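You operate a simulated robot arm through the tools that you are given. There is no shell and no other tool.

You are at the controls of a simulated robot arm. One attempt, no reset.

Task
Tighten the clamps of inserts 1 and 4 to the clamp label's torque.
Fine: set the torque driver's dial while it is on its peg, turn each till it clicks, driver back on the peg; leave the other clamps loose.

Only the result counts: the job must be done as asked and must still hold three seconds after the hand-in. Knocking over, shifting, dropping, spilling or breaking anything else fails it.

Robot
A 7-joint arm with a two-finger parallel gripper, fixed in place. Base frame: the origin is on the floor under the middle of its stand, x ahead of it, y to its left, z up. Lengths are in m, angles in rad, forces in N, time in s.
With the tool pointing down near the work surface it reaches from about 0.3 to 0.7 m from the base axis. Its first joint turns from -1.152 to 1.152 rad. Payload 1.57 kg.
The TCP is the grasp point between the finger pads, 0.03 m short of the fingertips. In the tool frame z runs along the fingers and y along their closing line. Largest opening 0.11 m; finger width 0.024, thickness 0.012; the body of the gripper, 0.048 by 0.112 m, starts 0.078 m behind the TCP.
Orientation is that of the tool frame in the base frame, as a unit quaternion [w, x, y, z]. With the fingers straight down and closing along the base's y, the tool's x points along the base's -x, its y along +y and its z along -z.

Tools
- The arm moves only by the tool send_rows. Its arguments are lists of equal length, an entry for each row: "slide": the shift along the tool's x, y, z in m, a list of three; "rot": the turn, a rotation vector about the tool's x, y, z in degrees, a list of three; "fingers": the gripper command, from -1 (fully open) to 1 (shut), values between in proportion. In form: {"slide": [[dx, dy, dz], ...], "rot": [[rx, ry, rz], ...], "fingers": [fingers, ...]}. A call has 1 to 20 rows; each row is the pose to reach, as a shift and turn from the pose commanded when the call began, along the tool's axes at that moment. Rows are played at 5 a second. More than 0.05 m and 0.15 rad between two rows, or a gripper value outside its range, and nothing of the call is played. Where a pose cannot be reached the arm comes as near as it can. A force on the tool above 40 N (or 10 N above the force at the start of the call, whichever is more), or a blocked arm, ends the call early, and 0.2 s more pass. Each finger travels about 0.108 m/s and halts on what it meets, pressing with about 27 N; the grip force reading is that of the motor and also rises with nothing between the fingers. The clock runs only during rows and for 0.2 s after the last one: add rows that repeat a pose to give the fingers time. The reply holds the time, the measured pose of the TCP, the force on the tool along the base axes, the opening and the grip force, in the units named above and with some noise, with the torque about the TCP (base axes, N m) and any sound that the robot's microphone picked up, and new pictures: "show" is both (left out), scene, wrist or none.
- Cameras (640 x 400 px; columns grow to the right, rows downward): "scene" is fixed at [0.1845, -0.3847, 1.4192]; the picture's right is [0.74, -0.67, 0.00], its down [-0.30, -0.33, -0.90] and it looks along [0.60, 0.67, -0.44] (base axes); focal length 288 px, centre (320, 200). "wrist" rides on the gripper at [0.07, 0.016, -0.141] in the tool frame; the picture's right is [-0.23, 0.97, 0.00], its down [-0.86, -0.20, -0.48] and it looks along [-0.47, -0.11, 0.88] (tool axes); focal length 222 px, centre (320, 200). There is no depth. A picture from a camera that has moved, and an enlarged one, comes with that camera's place and axes in the base frame and with its lens. The place of the scene camera against the robot may be out by one fixed shift of up to 0.025 m in any direction.
- inspect(camera, box): a new picture of the part [left, top, right, bottom] of that camera's present view, enlarged. The clock stands still meanwhile.
- sign_off(): hands the job in; it is judged then, once.

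Nothing tells you positions but the pictures and the camera data. Unless the task says otherwise, let go and move clear before handing in.

The tools are called after "Request:" as a command line: name --argument value ..., lists and objects as JSON in quotes. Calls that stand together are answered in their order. send_rows: Moves the arm, as the interface text tells. Its arguments: {"type":"object","properties":{"slide":{"type":"array","items":{"type":"array","items":{"type":"number"}}},"rot":{"type":"array","items":{"type":"array","items":{"type":"number"}}},"fingers":{"type":"array","items":{"type":"number"}},"show":{"type":"string","enum":["both","scene","wrist","none"]}},"required":["slide","rot","fingers"]} The other tools are called the same way: inspect (camera, box) takes an enlarged picture of a part of a camera's view; sign_off () hands the job in.

At the start:

```text
clock: 0.0
eef_pos: [0.3612, 0.0177, 1.327]
orientation: [0.0, 0.0, 1.0, 0.0]
ft_force: [-0.6, 0.0, 0.4]
moment: [-0.01, -0.04, 0.01]
finger_gap: 0.11
gripper_force: 0.0
```

scene: 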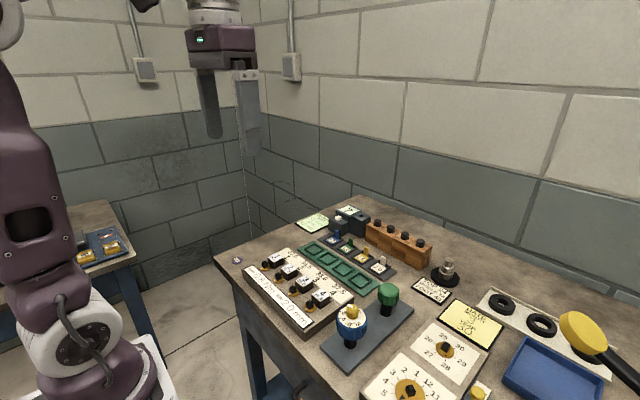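
wrist: 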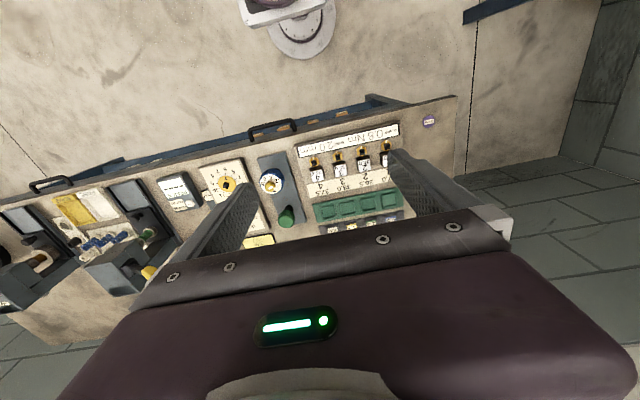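

I see a workbench with a clamp block with four inserts, a driver peg board with a blue-dialed driver and a green one, and several other items. I'll look closer before moving.

Request:
inspect --camera "scene" --box '[220, 230, 380, 330]'

Request:
inspect --camera "scene" --box '[320, 270, 480, 370]'

Request:
inspect --camera "wrist" --box '[280, 110, 440, 210]'

Request:
inspect --camera "wrist" --box '[180, 140, 340, 240]'

```text
4.00 times, centred on (300, 280) of scene
camera zoom: at [0.1845, -0.3847, 1.4192], right [0.74, -0.67, 0.0], down [-0.3, -0.33, -0.9], along [0.6, 0.67, -0.44], focal length 1151 px, centre (400, -120)
```

zoom: 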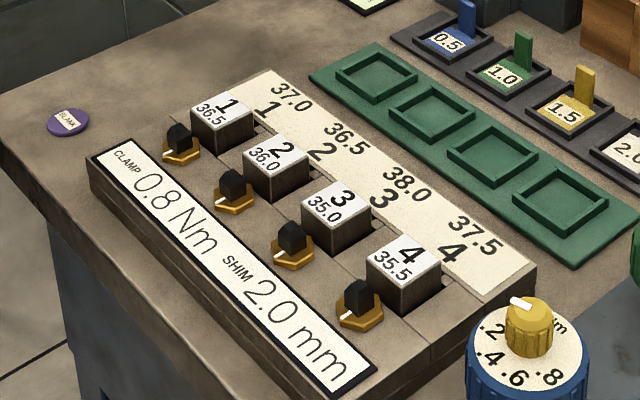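

```text
4.00 times, centred on (400, 320) of scene
camera zoom: at [0.1845, -0.3847, 1.4192], right [0.74, -0.67, 0.0], down [-0.3, -0.33, -0.9], along [0.6, 0.67, -0.44], focal length 1151 px, centre (0, -280)
```

zoom: 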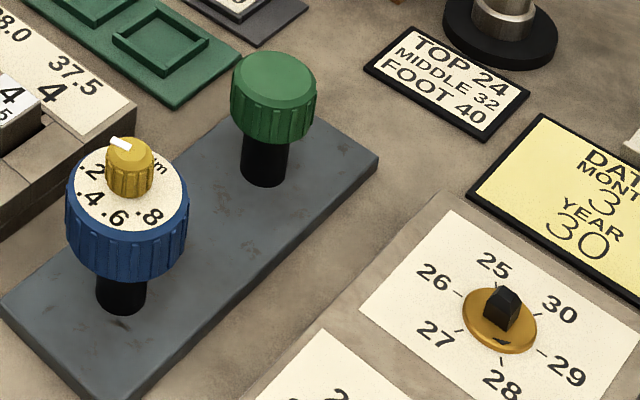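

```text
4.00 times, centred on (360, 160) of wrist
camera zoom: at [0.2901, 0.0335, 1.4678], right [0.23, 0.97, 0.0], down [0.85, -0.2, 0.48], along [0.47, -0.11, -0.88], focal length 888 px, centre (160, 360)
```

zoom: 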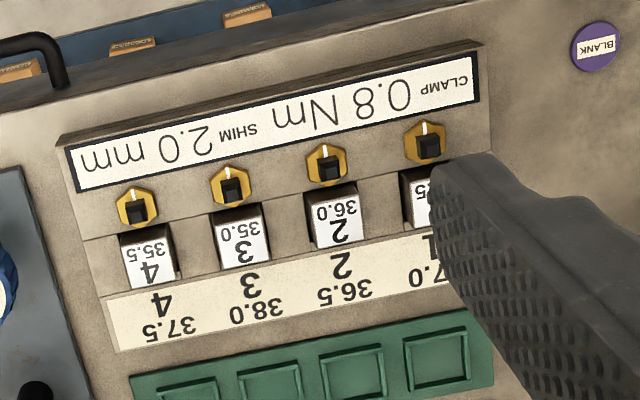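

```text
4.00 times, centred on (260, 190) of wrist
camera zoom: at [0.2901, 0.0335, 1.4678], right [0.23, 0.97, 0.0], down [0.85, -0.2, 0.48], along [0.47, -0.11, -0.88], focal length 888 px, centre (560, 240)
```

zoom: 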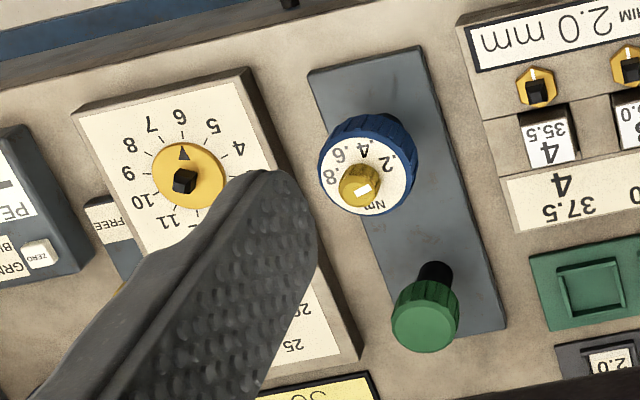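

The inserts, clamps (gold hexes with black drive stems), the label "CLAMP 0.8 Nm", and the blue torque driver with a yellow dial are visible. I'll move down toward the driver to get a parallax view.

Request:
send_rows --slide '[[0, -0.024, 0.031], [0, -0.048, 0.062], [0, -0.072, 0.093], [0, -0.096, 0.124], [0, -0.118, 0.157], [0, -0.118, 0.157]]' --rot '[[0, 0, 0], [0, 0, 0], [0, 0, 0], [0, 0, 0], [0, 0, 0], [0, 0, 0]]' --fingers '[-1, -1, -1, -1, -1, -1]' --show "both"

```text
clock: 1.4
eef_pos: [0.3602, -0.1009, 1.1705]
orientation: [0.0, 0.0, 1.0, 0.0]
ft_force: [0.1, 0.3, 0.0]
moment: [0.01, 0.01, -0.01]
finger_gap: 0.1098
gripper_force: 0.2
camera wrist: at [0.2901, -0.0845, 1.311], right [0.23, 0.97, 0.0], down [0.85, -0.2, 0.48], along [0.47, -0.11, -0.88], focal length 222 px, centre (320, 200)
```

scene: 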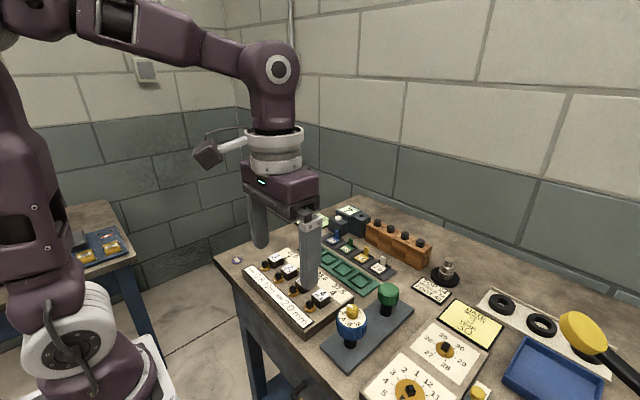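
wrist: 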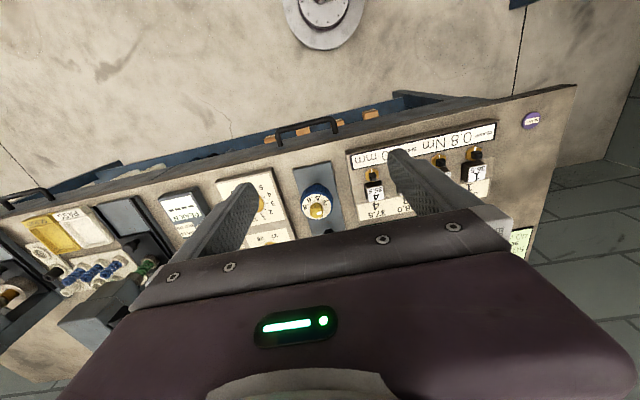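

Request:
inspect --camera "wrist" --box '[260, 150, 400, 238]'

Request:
inspect --camera "wrist" --box '[340, 120, 500, 220]'

```text
4.55 times, centred on (330, 194) of wrist
camera zoom: at [0.2901, -0.0845, 1.311], right [0.23, 0.97, 0.0], down [0.85, -0.2, 0.48], along [0.47, -0.11, -0.88], focal length 1010 px, centre (274, 227)
```

zoom: 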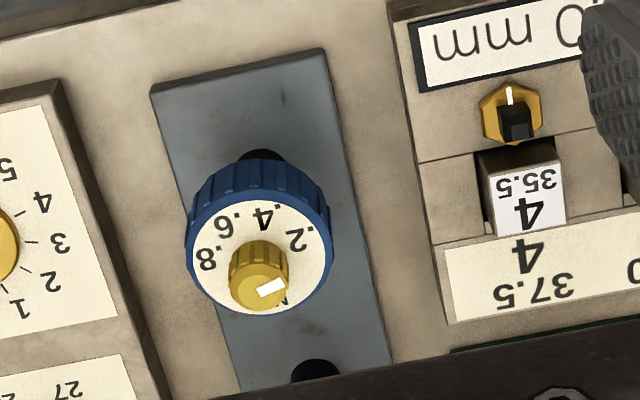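

```text
4.00 times, centred on (420, 170) of wrist
camera zoom: at [0.2901, -0.0845, 1.311], right [0.23, 0.97, 0.0], down [0.85, -0.2, 0.48], along [0.47, -0.11, -0.88], focal length 888 px, centre (-80, 320)
```

zoom: 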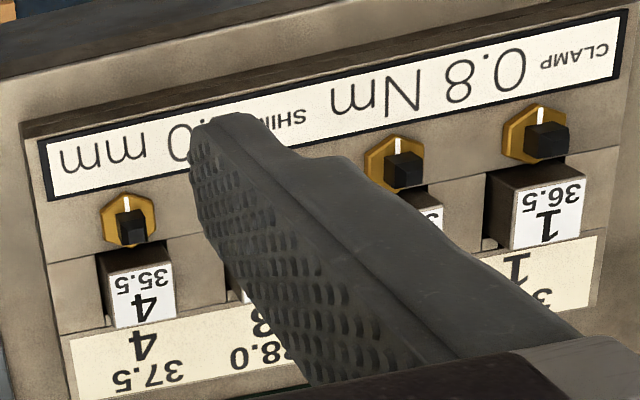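

I'll zoom tightly on the driver dial and on clamps 4 and 1 to fix their geometry.

Request:
inspect --camera "wrist" --box '[296, 176, 344, 206]'

Request:
inspect --camera "wrist" --box '[356, 160, 388, 180]'

Request:
inspect --camera "wrist" --box '[458, 142, 490, 162]'

Request:
inspect --camera "scene" --box '[328, 296, 376, 326]'

Request:
inspect --camera "scene" --box '[256, 252, 288, 272]'

Request:
inspect --camera "scene" --box '[324, 320, 372, 350]'

```text
13.33 times, centred on (320, 191) of wrist
camera zoom: at [0.2901, -0.0845, 1.311], right [0.23, 0.97, 0.0], down [0.85, -0.2, 0.48], along [0.47, -0.11, -0.88], focal length 2962 px, centre (320, 320)
```

zoom: 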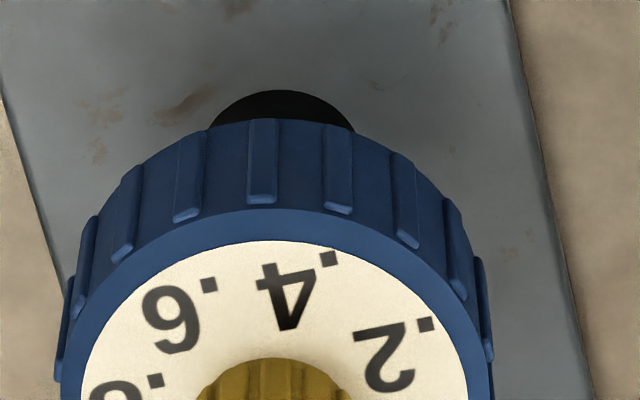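

```text
16.00 times, centred on (372, 170) of wrist
camera zoom: at [0.2901, -0.0845, 1.311], right [0.23, 0.97, 0.0], down [0.85, -0.2, 0.48], along [0.47, -0.11, -0.88], focal length 3554 px, centre (-512, 680)
```

zoom: 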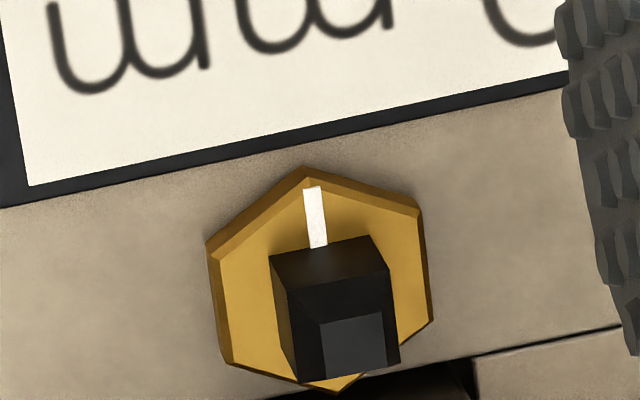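

```text
16.00 times, centred on (474, 152) of wrist
camera zoom: at [0.2901, -0.0845, 1.311], right [0.23, 0.97, 0.0], down [0.85, -0.2, 0.48], along [0.47, -0.11, -0.88], focal length 3554 px, centre (-2144, 968)
```

zoom: 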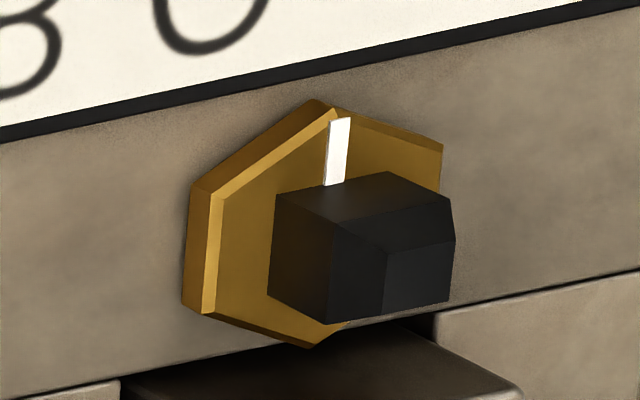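

```text
13.33 times, centred on (352, 311) of scene
camera zoom: at [0.1845, -0.3847, 1.4192], right [0.74, -0.67, 0.0], down [-0.3, -0.33, -0.9], along [0.6, 0.67, -0.44], focal length 3838 px, centre (-107, -1280)
```

zoom: 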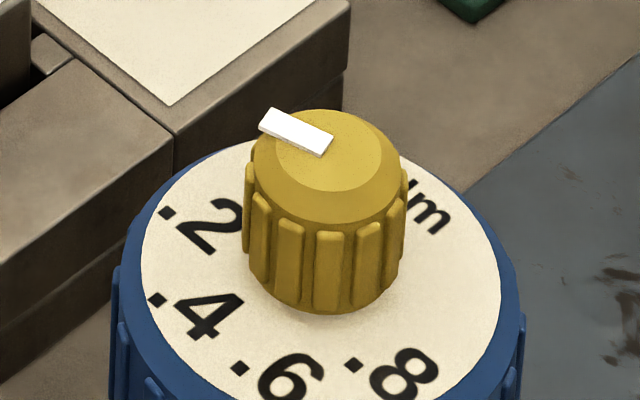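

```text
16.00 times, centred on (272, 262) of scene
camera zoom: at [0.1845, -0.3847, 1.4192], right [0.74, -0.67, 0.0], down [-0.3, -0.33, -0.9], along [0.6, 0.67, -0.44], focal length 4605 px, centre (1088, -792)
```

zoom: 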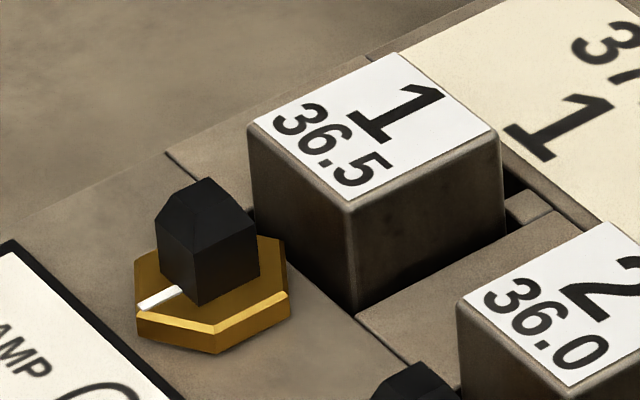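

```text
13.33 times, centred on (348, 335) of scene
camera zoom: at [0.1845, -0.3847, 1.4192], right [0.74, -0.67, 0.0], down [-0.3, -0.33, -0.9], along [0.6, 0.67, -0.44], focal length 3838 px, centre (-53, -1600)
```

zoom: 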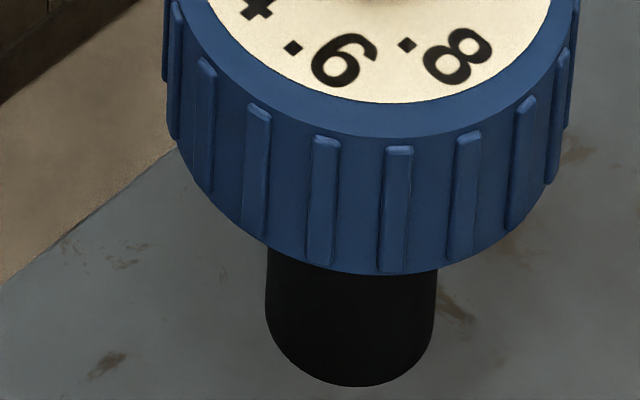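

The torque driver's pointer looks to be at about .2; scale rises counter-clockwise seen from above. I'll take precise zooms of the dial from both cameras.

Request:
inspect --camera "wrist" --box '[296, 186, 344, 216]'

Request:
inspect --camera "scene" --box '[326, 300, 374, 330]'

Request:
inspect --camera "scene" --box '[364, 280, 412, 310]'

Request:
inspect --camera "scene" --box '[300, 290, 332, 310]'

```text
13.33 times, centred on (320, 201) of wrist
camera zoom: at [0.2901, -0.0845, 1.311], right [0.23, 0.97, 0.0], down [0.85, -0.2, 0.48], along [0.47, -0.11, -0.88], focal length 2962 px, centre (320, 187)
```

zoom: 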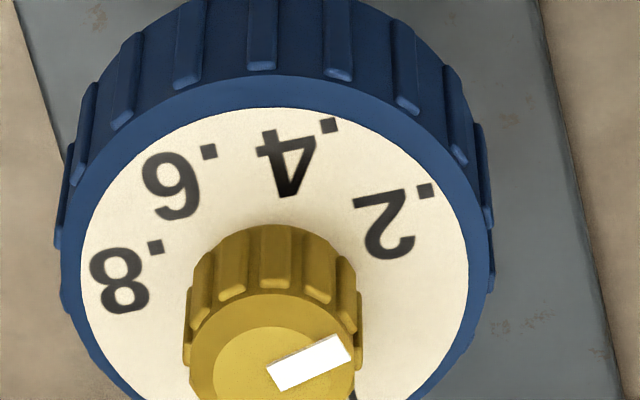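

```text
13.33 times, centred on (350, 315) of scene
camera zoom: at [0.1845, -0.3847, 1.4192], right [0.74, -0.67, 0.0], down [-0.3, -0.33, -0.9], along [0.6, 0.67, -0.44], focal length 3838 px, centre (-80, -1333)
```

zoom: 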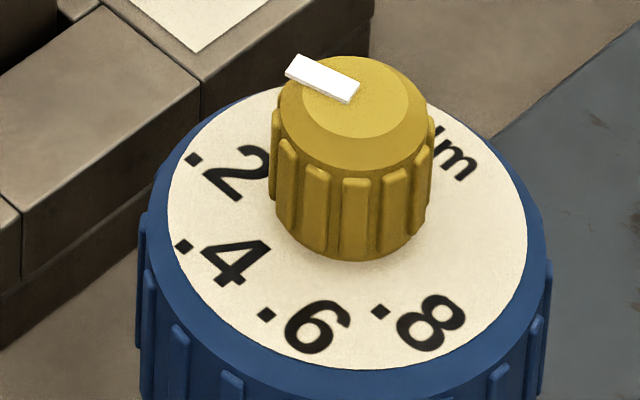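

```text
13.33 times, centred on (388, 295) of scene
camera zoom: at [0.1845, -0.3847, 1.4192], right [0.74, -0.67, 0.0], down [-0.3, -0.33, -0.9], along [0.6, 0.67, -0.44], focal length 3838 px, centre (-587, -1067)
```

zoom: 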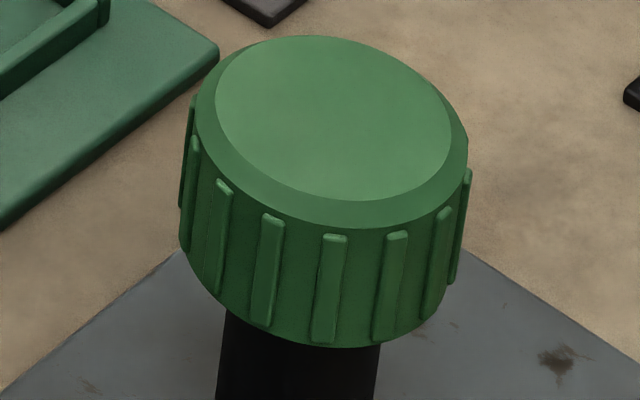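

```text
16.00 times, centred on (316, 300) of scene
camera zoom: at [0.1845, -0.3847, 1.4192], right [0.74, -0.67, 0.0], down [-0.3, -0.33, -0.9], along [0.6, 0.67, -0.44], focal length 4605 px, centre (384, -1400)
```

zoom: 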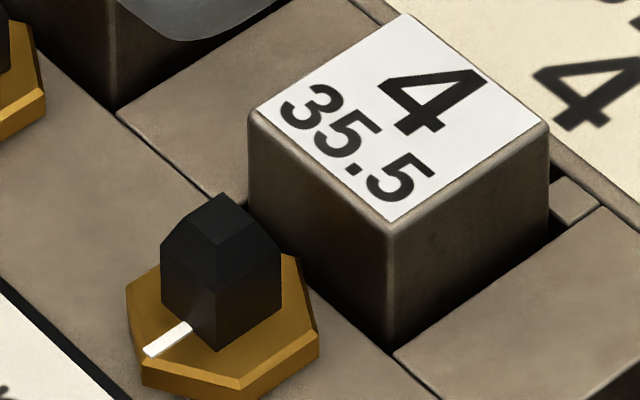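

The knob centre works out to about (0.482, -0.136), top z≈0.997; 0.8 lies about 150° CCW (seen from above) from the current .2. I'll move above the dial with a smaller opening and check alignment.

Request:
send_rows --slide '[[-0.03, -0.009, 0.025], [-0.06, -0.018, 0.05], [-0.09, -0.027, 0.075], [-0.1218, -0.0348, 0.1], [-0.1218, -0.0348, 0.1]]' --rot '[[0, 0, 0], [0, 0, 0], [0, 0, 0], [0, 0, 0], [0, 0, 0]]' --fingers '[-0.5, -0.2, 0, 0, 0]' --show "both"

```text
clock: 2.6
eef_pos: [0.4832, -0.1351, 1.0704]
orientation: [0.001, 0.002, 1.0, 0.0]
ft_force: [0.6, -0.4, 0.1]
moment: [0.0, -0.01, 0.02]
finger_gap: 0.0549
gripper_force: 0.2
camera wrist: at [0.4124, -0.1192, 1.2112], right [0.23, 0.97, 0.0], down [0.85, -0.2, 0.48], along [0.47, -0.11, -0.88], focal length 222 px, centre (320, 200)
```

scene: 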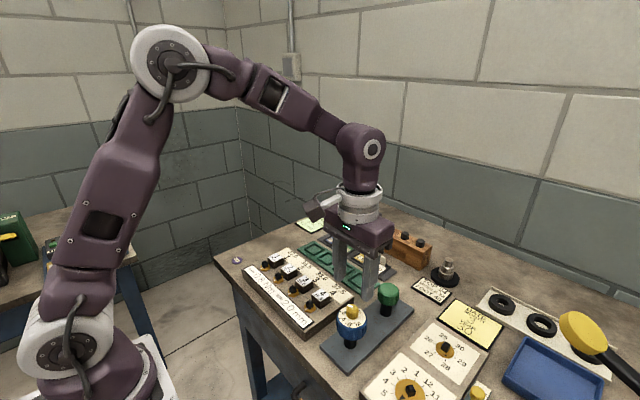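
wrist: 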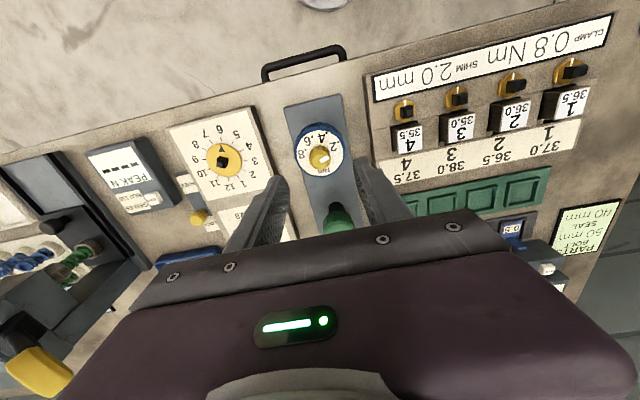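

The hand is now above the driver with everything in view. Zooming again on the dial and clamps to refine positions.

Request:
inspect --camera "wrist" --box '[284, 120, 360, 168]'

Request:
inspect --camera "wrist" --box '[386, 90, 434, 120]'

Request:
inspect --camera "wrist" --box '[548, 50, 596, 80]'

Request:
inspect --camera "scene" --box '[312, 250, 408, 310]'

```text
8.33 times, centred on (322, 144) of wrist
camera zoom: at [0.4124, -0.1192, 1.2112], right [0.23, 0.97, 0.0], down [0.85, -0.2, 0.48], along [0.47, -0.11, -0.88], focal length 1851 px, centre (303, 667)
```

zoom: 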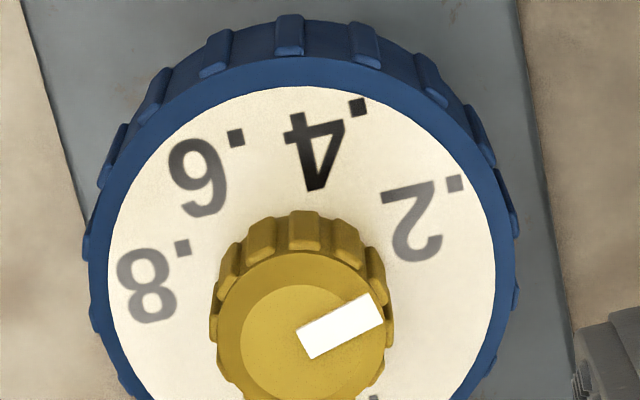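

```text
13.33 times, centred on (410, 105) of wrist
camera zoom: at [0.4124, -0.1192, 1.2112], right [0.23, 0.97, 0.0], down [0.85, -0.2, 0.48], along [0.47, -0.11, -0.88], focal length 2962 px, centre (-880, 1467)
```

zoom: 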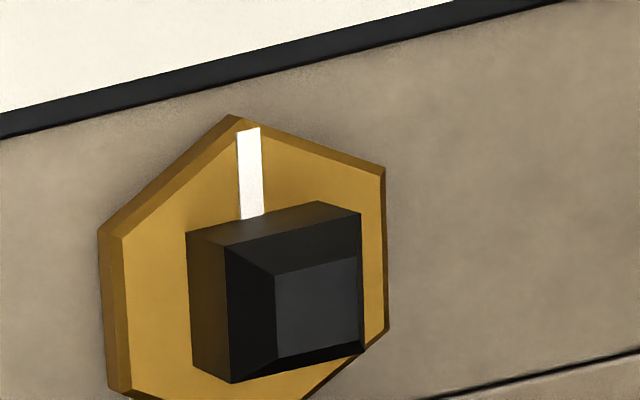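

```text
13.33 times, centred on (572, 65) of wrist
camera zoom: at [0.4124, -0.1192, 1.2112], right [0.23, 0.97, 0.0], down [0.85, -0.2, 0.48], along [0.47, -0.11, -0.88], focal length 2962 px, centre (-3040, 2000)
```

zoom: 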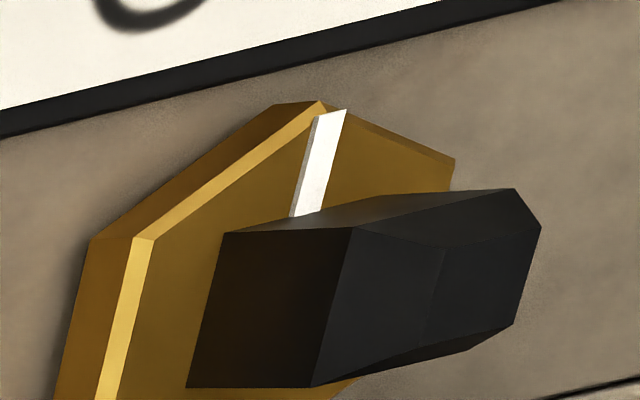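

```text
6.67 times, centred on (360, 280) of scene
camera zoom: at [0.1846, -0.3847, 1.4192], right [0.74, -0.67, 0.0], down [-0.3, -0.33, -0.9], along [0.6, 0.67, -0.44], focal length 1919 px, centre (53, -333)
```

zoom: 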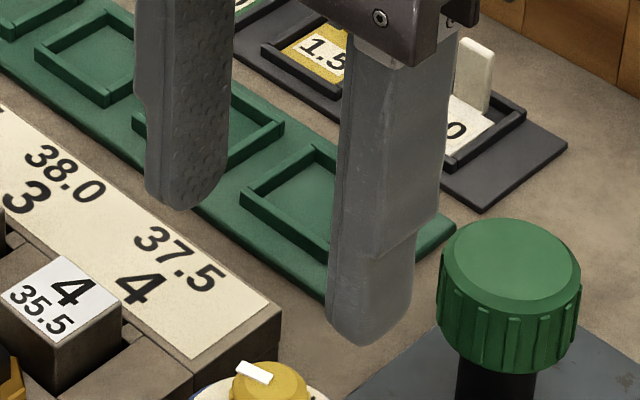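

Refined: driver axis ≈ (0.4847, -0.1362), dial face z≈0.971, knob top ≈0.995; pointer is at .2 and .8 is +150° CCW. I'll pre-rotate the hand 75° CW so one grip can turn the knob the full way.

Request:
send_rows --slide '[[-0.002, -0.001, 0], [-0.002, -0.001, 0], [-0.002, -0.001, 0], [-0.002, -0.001, 0], [-0.002, -0.001, 0], [-0.002, -0.001, 0], [-0.002, -0.001, 0], [-0.002, -0.001, 0], [-0.002, -0.001, 0], [-0.002, -0.001, 0], [-0.002, -0.001, 0]]' --rot '[[0, 0, 7.5], [0, 0, 15], [0, 0, 22.5], [0, 0, 30], [0, 0, 37.5], [0, 0, 45], [0, 0, 52.5], [0, 0, 60], [0, 0, 67.5], [0, 0, 75], [0, 0, 75]]' --fingers '[0.1, 0.2, 0.2, 0.2, 0.2, 0.2, 0.2, 0.2, 0.2, 0.2, 0.2]' --show "both"

```text
clock: 5.0
eef_pos: [0.4835, -0.1369, 1.0693]
orientation: [0.0, 0.609, 0.793, 0.001]
ft_force: [0.1, 0.1, 0.5]
moment: [0.01, -0.03, 0.02]
finger_gap: 0.0436
gripper_force: 0.1
camera wrist: at [0.4814, -0.0652, 1.2109], right [1.0, 0.03, 0.0], down [0.03, -0.88, 0.48], along [0.01, -0.48, -0.88], focal length 222 px, centre (320, 200)
```

scene: 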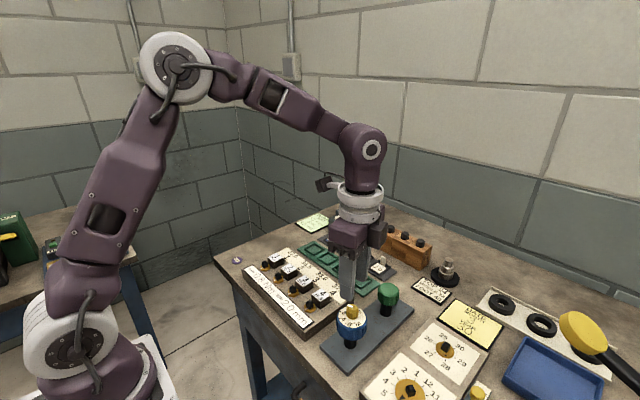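
wrist: 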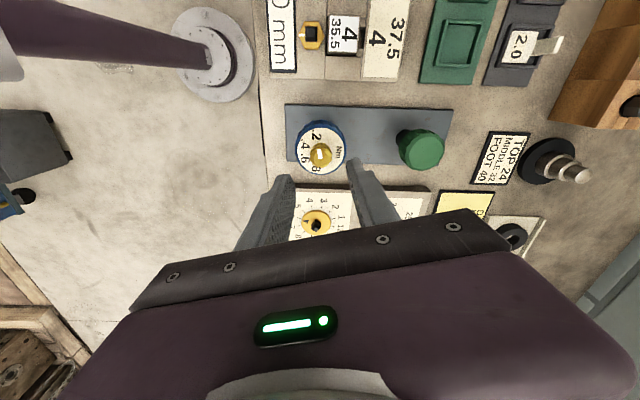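

The 75° pre-rotation worked. I'll zoom on the dial from this side to confirm the knob's centre relative to the fingers.

Request:
inspect --camera "wrist" --box '[284, 125, 360, 173]'

Request:
inspect --camera "wrist" --box '[270, 0, 430, 100]'

Request:
inspect --camera "scene" --box '[312, 255, 408, 315]'

```text
8.33 times, centred on (322, 149) of wrist
camera zoom: at [0.4814, -0.0652, 1.2109], right [1.0, 0.03, 0.0], down [0.03, -0.88, 0.48], along [0.01, -0.48, -0.88], focal length 1851 px, centre (303, 625)
```

zoom: 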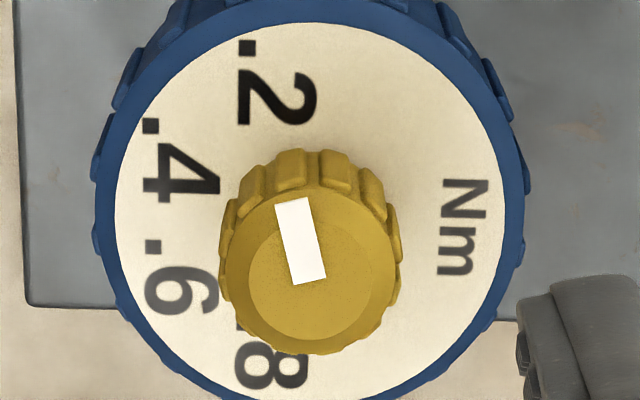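

```text
4.00 times, centred on (350, 50) of wrist
camera zoom: at [0.4814, -0.0652, 1.2109], right [1.0, 0.03, 0.0], down [0.03, -0.88, 0.48], along [0.01, -0.48, -0.88], focal length 888 px, centre (200, 800)
```

zoom: 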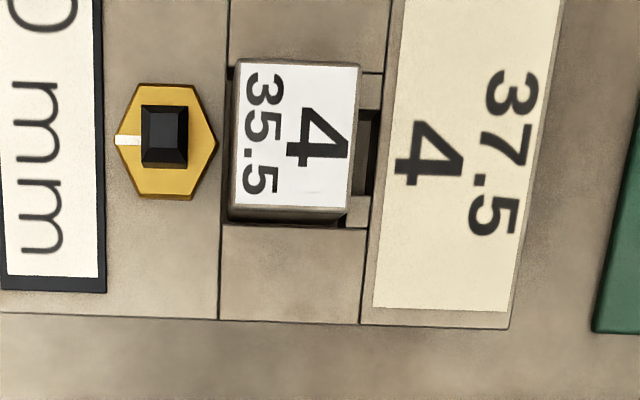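

```text
6.67 times, centred on (360, 285) of scene
camera zoom: at [0.1845, -0.3847, 1.4192], right [0.74, -0.67, 0.0], down [-0.3, -0.33, -0.9], along [0.6, 0.67, -0.44], focal length 1919 px, centre (53, -367)
```

zoom: 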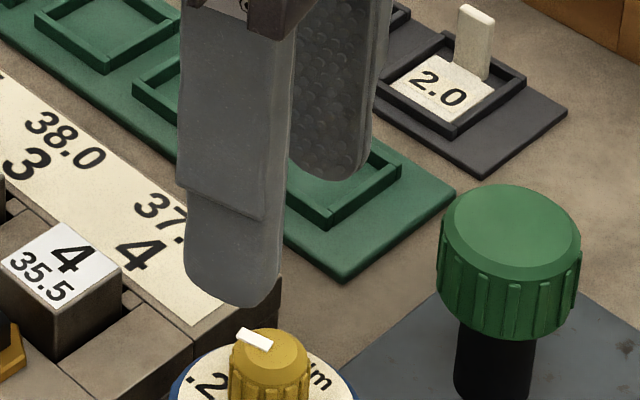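

Knob centre confirmed at ≈(0.4846, -0.1363), matching the hand's position. Now descending so the fingertips straddle the yellow knob just above the dial face.

Request:
send_rows --slide '[[0, 0, 0.015], [0, 0, 0.03], [0, 0, 0.045], [0, 0, 0.056], [0, 0, 0.064], [0, 0, 0.064]]' --rot '[[0, 0, 0], [0, 0, 0], [0, 0, 0], [0, 0, 0], [0, 0, 0], [0, 0, 0]]' --fingers '[0.2, 0.2, 0.2, 0.2, 0.2, 0.2]' --show "both"

```text
clock: 6.4
eef_pos: [0.4831, -0.1351, 1.0051]
orientation: [-0.001, 0.61, 0.793, -0.001]
ft_force: [0.2, -0.1, 0.7]
moment: [0.01, 0.0, 0.01]
finger_gap: 0.0441
gripper_force: 0.0
camera wrist: at [0.4813, -0.0653, 1.1461], right [1.0, 0.03, 0.0], down [0.03, -0.88, 0.48], along [0.02, -0.48, -0.88], focal length 222 px, centre (320, 200)
```

scene: 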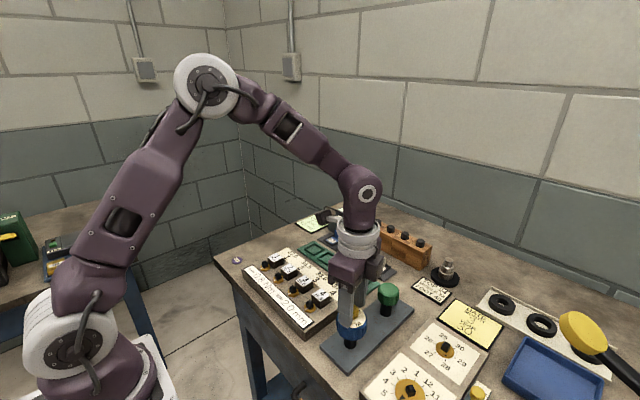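
wrist: 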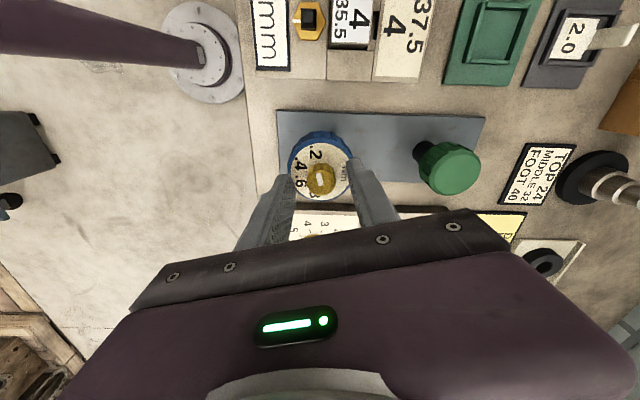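

Request:
inspect --camera "wrist" --box '[272, 125, 368, 205]'

Request:
inspect --camera "scene" --box '[312, 285, 392, 350]'

```text
5.00 times, centred on (320, 165) of wrist
camera zoom: at [0.4813, -0.0653, 1.1461], right [1.0, 0.03, 0.0], down [0.03, -0.88, 0.48], along [0.02, -0.48, -0.88], focal length 1111 px, centre (320, 375)
```

zoom: 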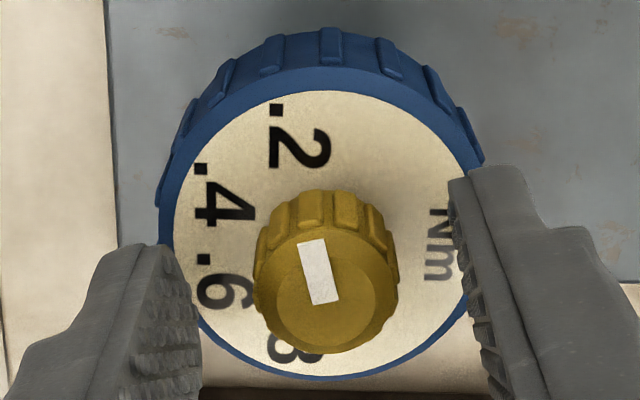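

```text
6.15 times, centred on (352, 318) of scene
camera zoom: at [0.1845, -0.3847, 1.4192], right [0.74, -0.67, 0.0], down [-0.3, -0.33, -0.9], along [0.6, 0.67, -0.44], focal length 1771 px, centre (123, -523)
```

zoom: 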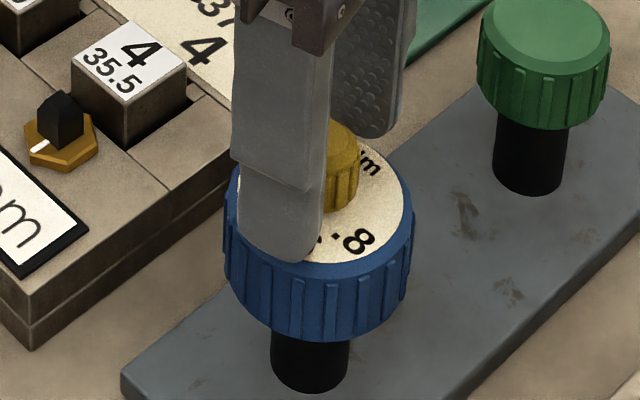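

The fingers straddle the knob just above the dial face. Closing on it now.

Request:
send_rows --slide '[[0, 0, 0], [0, 0, 0], [0, 0, 0], [0, 0, 0]]' --rot '[[0, 0, 0], [0, 0, 0], [0, 0, 0], [0, 0, 0]]' --fingers '[0.4, 0.6, 1, 1]' --show "wrist"

```text
clock: 7.4
eef_pos: [0.4829, -0.136, 1.005]
orientation: [-0.001, 0.61, 0.792, 0.0]
ft_force: [1.1, 0.7, 0.3]
moment: [-0.01, -0.07, -0.02]
finger_gap: 0.0196
gripper_force: 27.5
camera wrist: at [0.4813, -0.0653, 1.1462], right [1.0, 0.03, 0.0], down [0.03, -0.88, 0.48], along [0.02, -0.48, -0.88], focal length 222 px, centre (320, 200)
```

wrist: 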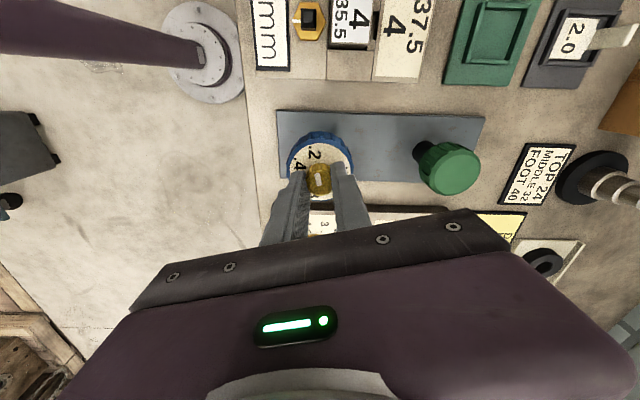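

The knob is gripped (gap 19.6 mm). I'll turn a first 15° CCW and verify the knob turns relative to the dial face.

Request:
send_rows --slide '[[0, 0, 0], [0, 0, 0], [0, 0, 0], [0, 0, 0]]' --rot '[[0, 0, -5], [0, 0, -10], [0, 0, -15], [0, 0, -15]]' --fingers '[1, 1, 1, 1]' --show "none"

Request:
inspect --camera "wrist" --box '[272, 125, 368, 205]'

Request:
inspect --camera "scene" --box '[312, 285, 392, 350]'

```text
clock: 8.4
eef_pos: [0.485, -0.135, 1.006]
orientation: [0.001, 0.501, 0.866, 0.0]
ft_force: [2.7, 0.3, 0.5]
moment: [0.15, -0.28, -0.02]
finger_gap: 0.0196
gripper_force: 26.9
```

```text
5.00 times, centred on (320, 165) of wrist
camera zoom: at [0.4628, -0.0682, 1.1468], right [0.96, 0.29, 0.0], down [0.25, -0.84, 0.48], along [0.14, -0.46, -0.88], focal length 1111 px, centre (320, 375)
```

zoom: 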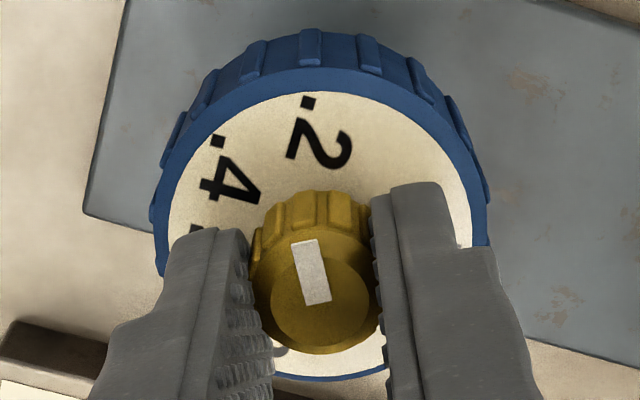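

```text
6.15 times, centred on (352, 318) of scene
camera zoom: at [0.1846, -0.3846, 1.4192], right [0.74, -0.67, 0.0], down [-0.3, -0.33, -0.9], along [0.6, 0.67, -0.44], focal length 1771 px, centre (123, -523)
```

zoom: 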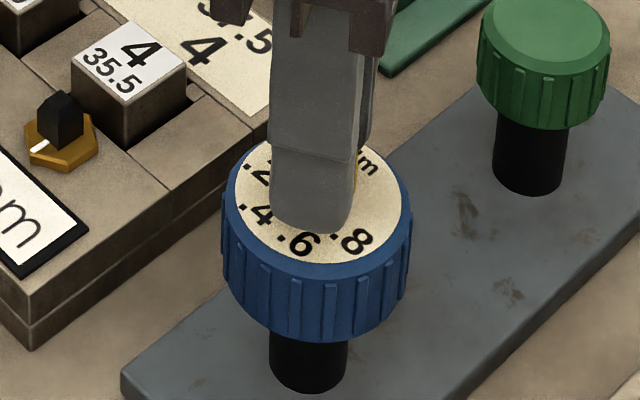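

The knob turns and the driver body stays put. Continuing the turn.

Request:
send_rows --slide '[[0, 0, 0], [0, 0, 0], [0, 0, 0], [0, 0, 0], [0, 0, 0], [0, 0, 0], [0, 0, 0], [0, 0, 0], [0, 0, 0], [0, 0, 0], [0, 0, 0]]' --rot '[[0, 0, -7.5], [0, 0, -15], [0, 0, -22.5], [0, 0, -30], [0, 0, -37.5], [0, 0, -45], [0, 0, -52.5], [0, 0, -60], [0, 0, -67.5], [0, 0, -75], [0, 0, -75]]' --fingers '[1, 1, 1, 1, 1, 1, 1, 1, 1, 1, 1]' --show "none"

Request:
inspect --camera "wrist" --box '[272, 125, 368, 205]'

Request:
inspect --camera "scene" --box '[312, 285, 392, 350]'

```text
clock: 10.8
eef_pos: [0.4837, -0.1358, 1.0046]
orientation: [-0.001, -0.131, 0.991, 0.001]
ft_force: [0.8, -0.3, 0.2]
moment: [0.05, -0.13, -0.01]
finger_gap: 0.0198
gripper_force: 27.2
```

```text
5.00 times, centred on (320, 165) of wrist
camera zoom: at [0.4117, -0.1393, 1.1468], right [-0.03, 1.0, 0.0], down [0.88, 0.03, 0.48], along [0.48, 0.02, -0.88], focal length 1111 px, centre (320, 375)
```

zoom: 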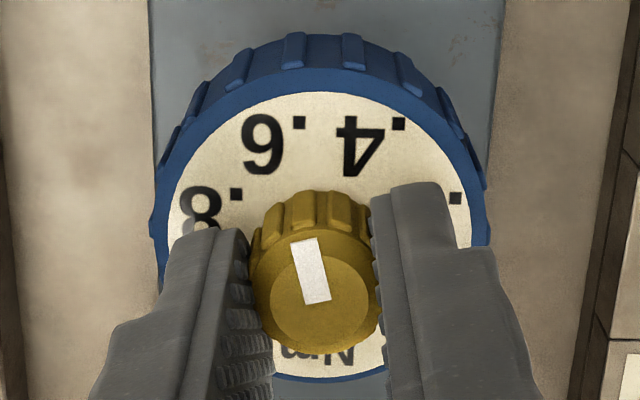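

```text
6.15 times, centred on (352, 318) of scene
camera zoom: at [0.1846, -0.3847, 1.4192], right [0.74, -0.67, 0.0], down [-0.3, -0.33, -0.9], along [0.6, 0.67, -0.44], focal length 1771 px, centre (123, -523)
```

zoom: 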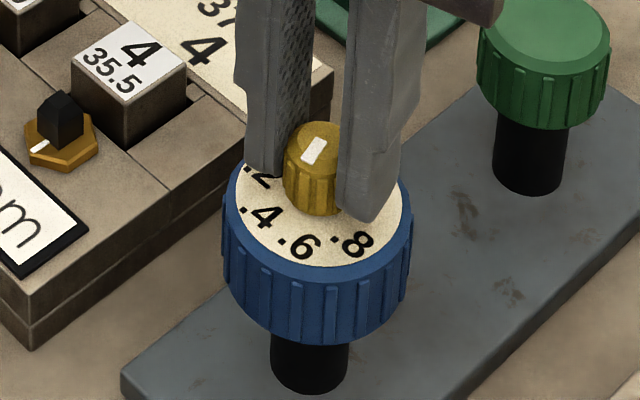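

Pointer is now near .6 (about 195°). Turning the remaining 60° to .8.

Request:
send_rows --slide '[[0, 0, 0], [0, 0, 0], [0, 0, 0], [0, 0, 0], [0, 0, 0], [0, 0, 0], [0, 0, 0], [0, 0, 0], [0, 0, 0], [0, 0, 0]]' --rot '[[0, 0, -7.5], [0, 0, -15], [0, 0, -22.5], [0, 0, -30], [0, 0, -37.5], [0, 0, -45], [0, 0, -52.5], [0, 0, -59.5], [0, 0, -59.5], [0, 0, -59.5]]' --fingers '[1, 1, 1, 1, 1, 1, 1, 1, 1, 1]' --show "both"

Request:
inspect --camera "wrist" --box '[272, 125, 368, 205]'

Request:
inspect --camera "scene" --box '[312, 285, 392, 350]'

```text
clock: 13.0
eef_pos: [0.4848, -0.1343, 1.0058]
orientation: [0.0, -0.605, 0.796, -0.001]
ft_force: [2.3, 0.8, 0.3]
moment: [0.03, -0.19, 0.07]
finger_gap: 0.0196
gripper_force: 26.9
camera wrist: at [0.4492, -0.1996, 1.1468], right [-0.88, 0.48, 0.0], down [0.42, 0.77, 0.48], along [0.23, 0.42, -0.88], focal length 222 px, centre (320, 200)
```

scene: 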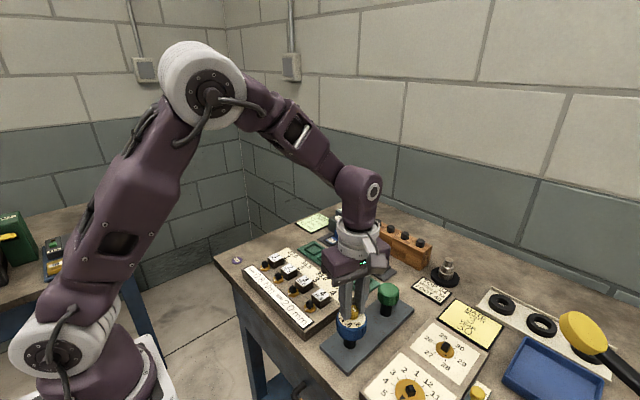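
wrist: 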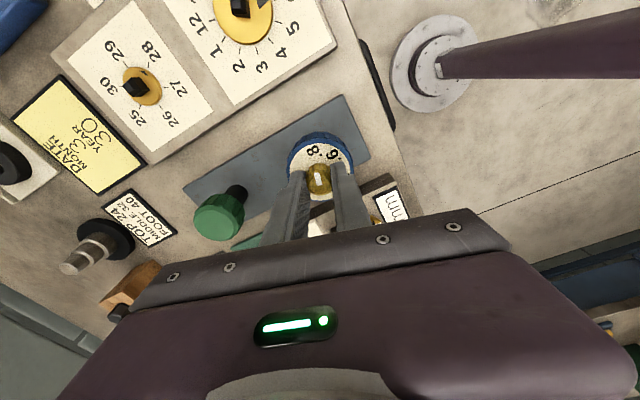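

```text
5.00 times, centred on (320, 165) of wrist
camera zoom: at [0.4492, -0.1996, 1.1468], right [-0.88, 0.48, 0.0], down [0.42, 0.77, 0.48], along [0.23, 0.42, -0.88], focal length 1111 px, centre (320, 375)
```

zoom: 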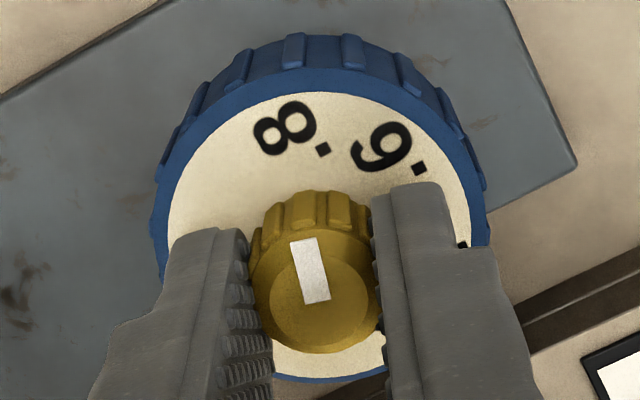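

```text
6.15 times, centred on (352, 318) of scene
camera zoom: at [0.1846, -0.3847, 1.4192], right [0.74, -0.67, 0.0], down [-0.3, -0.33, -0.9], along [0.6, 0.67, -0.44], focal length 1771 px, centre (123, -523)
```

zoom: 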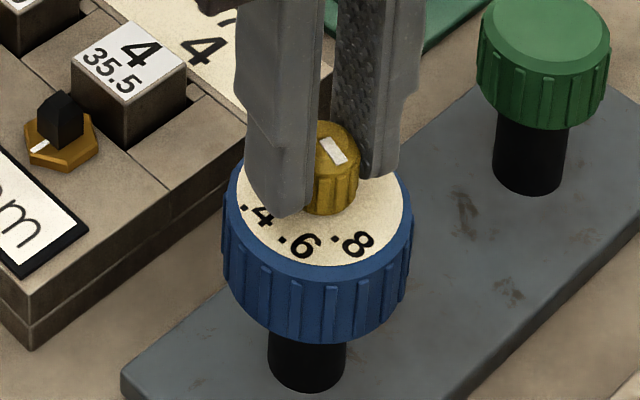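

The pointer looks lined up with .8. Releasing and rising to check the setting with an unobstructed view.

Request:
send_rows --slide '[[0, 0, 0], [0, 0, 0], [0, 0, 0], [0, 0, -0.015], [0, 0, -0.04], [0, 0, -0.065], [0, 0, -0.065]]' --rot '[[0, 0, 0], [0, 0, 0], [0, 0, 0], [0, 0, 0], [0, 0, 0], [0, 0, 0], [0, 0, 0]]' --fingers '[0.5, 0.2, 0.2, 0.2, 0.2, 0.2, 0.2]' --show "none"

Request:
inspect --camera "wrist" --box '[284, 120, 360, 168]'

Request:
inspect --camera "scene" --box '[326, 300, 374, 330]'

```text
clock: 14.6
eef_pos: [0.4839, -0.1359, 1.0711]
orientation: [0.001, -0.605, 0.796, 0.0]
ft_force: [-0.9, 0.7, 0.2]
moment: [0.0, -0.01, 0.0]
finger_gap: 0.0439
gripper_force: 0.1
```

```text
8.33 times, centred on (322, 144) of wrist
camera zoom: at [0.4492, -0.1996, 1.2128], right [-0.88, 0.48, 0.0], down [0.42, 0.77, 0.48], along [0.23, 0.42, -0.88], focal length 1851 px, centre (303, 667)
```

zoom: 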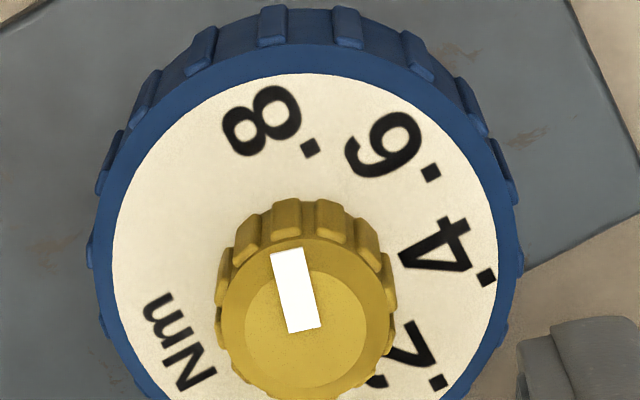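

```text
13.33 times, centred on (350, 315) of scene
camera zoom: at [0.1845, -0.3847, 1.4192], right [0.74, -0.67, 0.0], down [-0.3, -0.33, -0.9], along [0.6, 0.67, -0.44], focal length 3838 px, centre (-80, -1333)
```

zoom: 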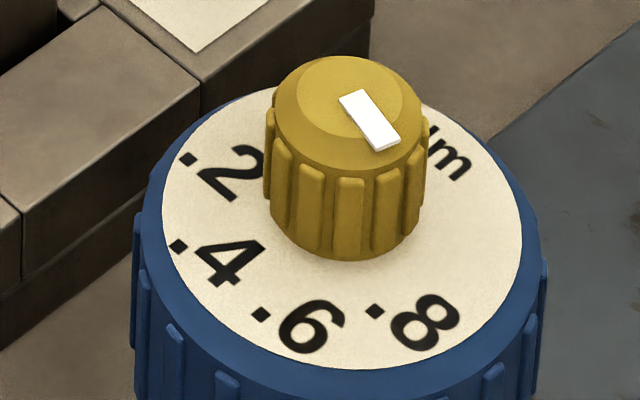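

The pointer sits at .8 (within about 1°), and the driver body is undisturbed. Now I'll open and descend around the blue body to grip it.

Request:
send_rows --slide '[[0, 0, 0], [0, 0, 0.025], [0, 0, 0.05], [0, 0, 0.075], [0, 0, 0.095], [0, 0, 0.105], [0, 0, 0.105]]' --rot '[[0, 0, 0], [0, 0, 0], [0, 0, 0], [0, 0, 0], [0, 0, 0], [0, 0, 0], [0, 0, 0]]' --fingers '[-0.5, -0.5, -0.5, -0.5, -0.5, -0.5, -0.5]' --show "both"

Request:
inspect --camera "scene" --box '[304, 275, 400, 355]'

Request:
inspect --camera "wrist" --box '[240, 110, 400, 220]'

```text
clock: 16.2
eef_pos: [0.4839, -0.136, 0.9665]
orientation: [0.0, -0.604, 0.797, 0.0]
ft_force: [1.1, 0.0, -0.3]
moment: [-0.01, 0.0, 0.0]
finger_gap: 0.0823
gripper_force: 0.0
camera wrist: at [0.4489, -0.1999, 1.1063], right [-0.88, 0.48, 0.0], down [0.42, 0.77, 0.48], along [0.23, 0.42, -0.88], focal length 222 px, centre (320, 200)
```

scene: 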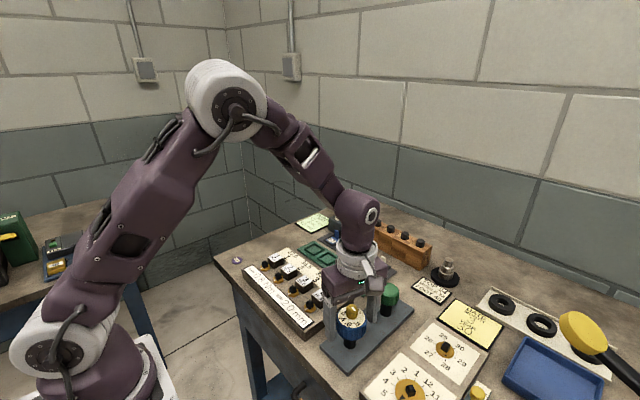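
wrist: 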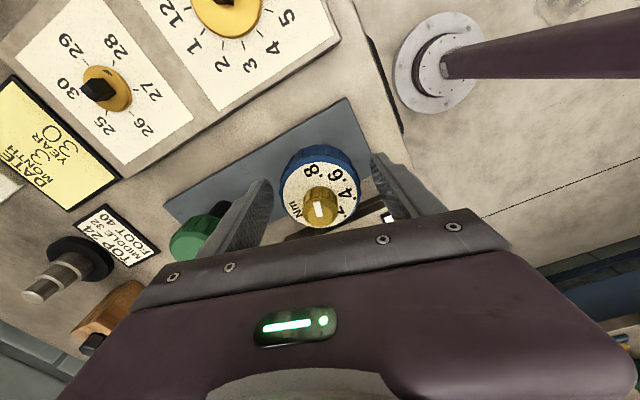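

```text
5.00 times, centred on (352, 315) of scene
camera zoom: at [0.1845, -0.3847, 1.4192], right [0.74, -0.67, 0.0], down [-0.3, -0.33, -0.9], along [0.6, 0.67, -0.44], focal length 1439 px, centre (160, -375)
```

zoom: 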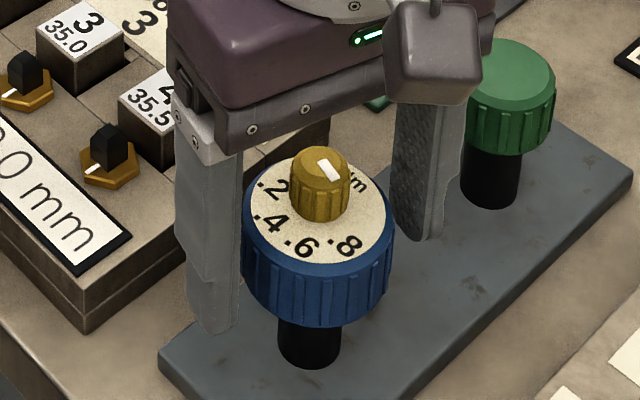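

```text
3.64 times, centred on (320, 165) of wrist
camera zoom: at [0.4489, -0.1999, 1.1063], right [-0.88, 0.48, 0.0], down [0.42, 0.77, 0.48], along [0.23, 0.42, -0.88], focal length 808 px, centre (320, 327)
```

zoom: 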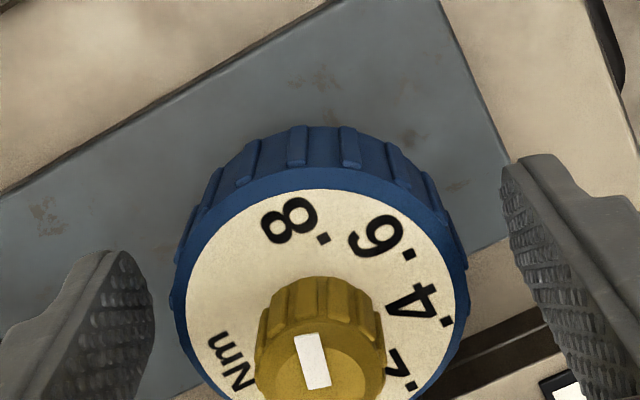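

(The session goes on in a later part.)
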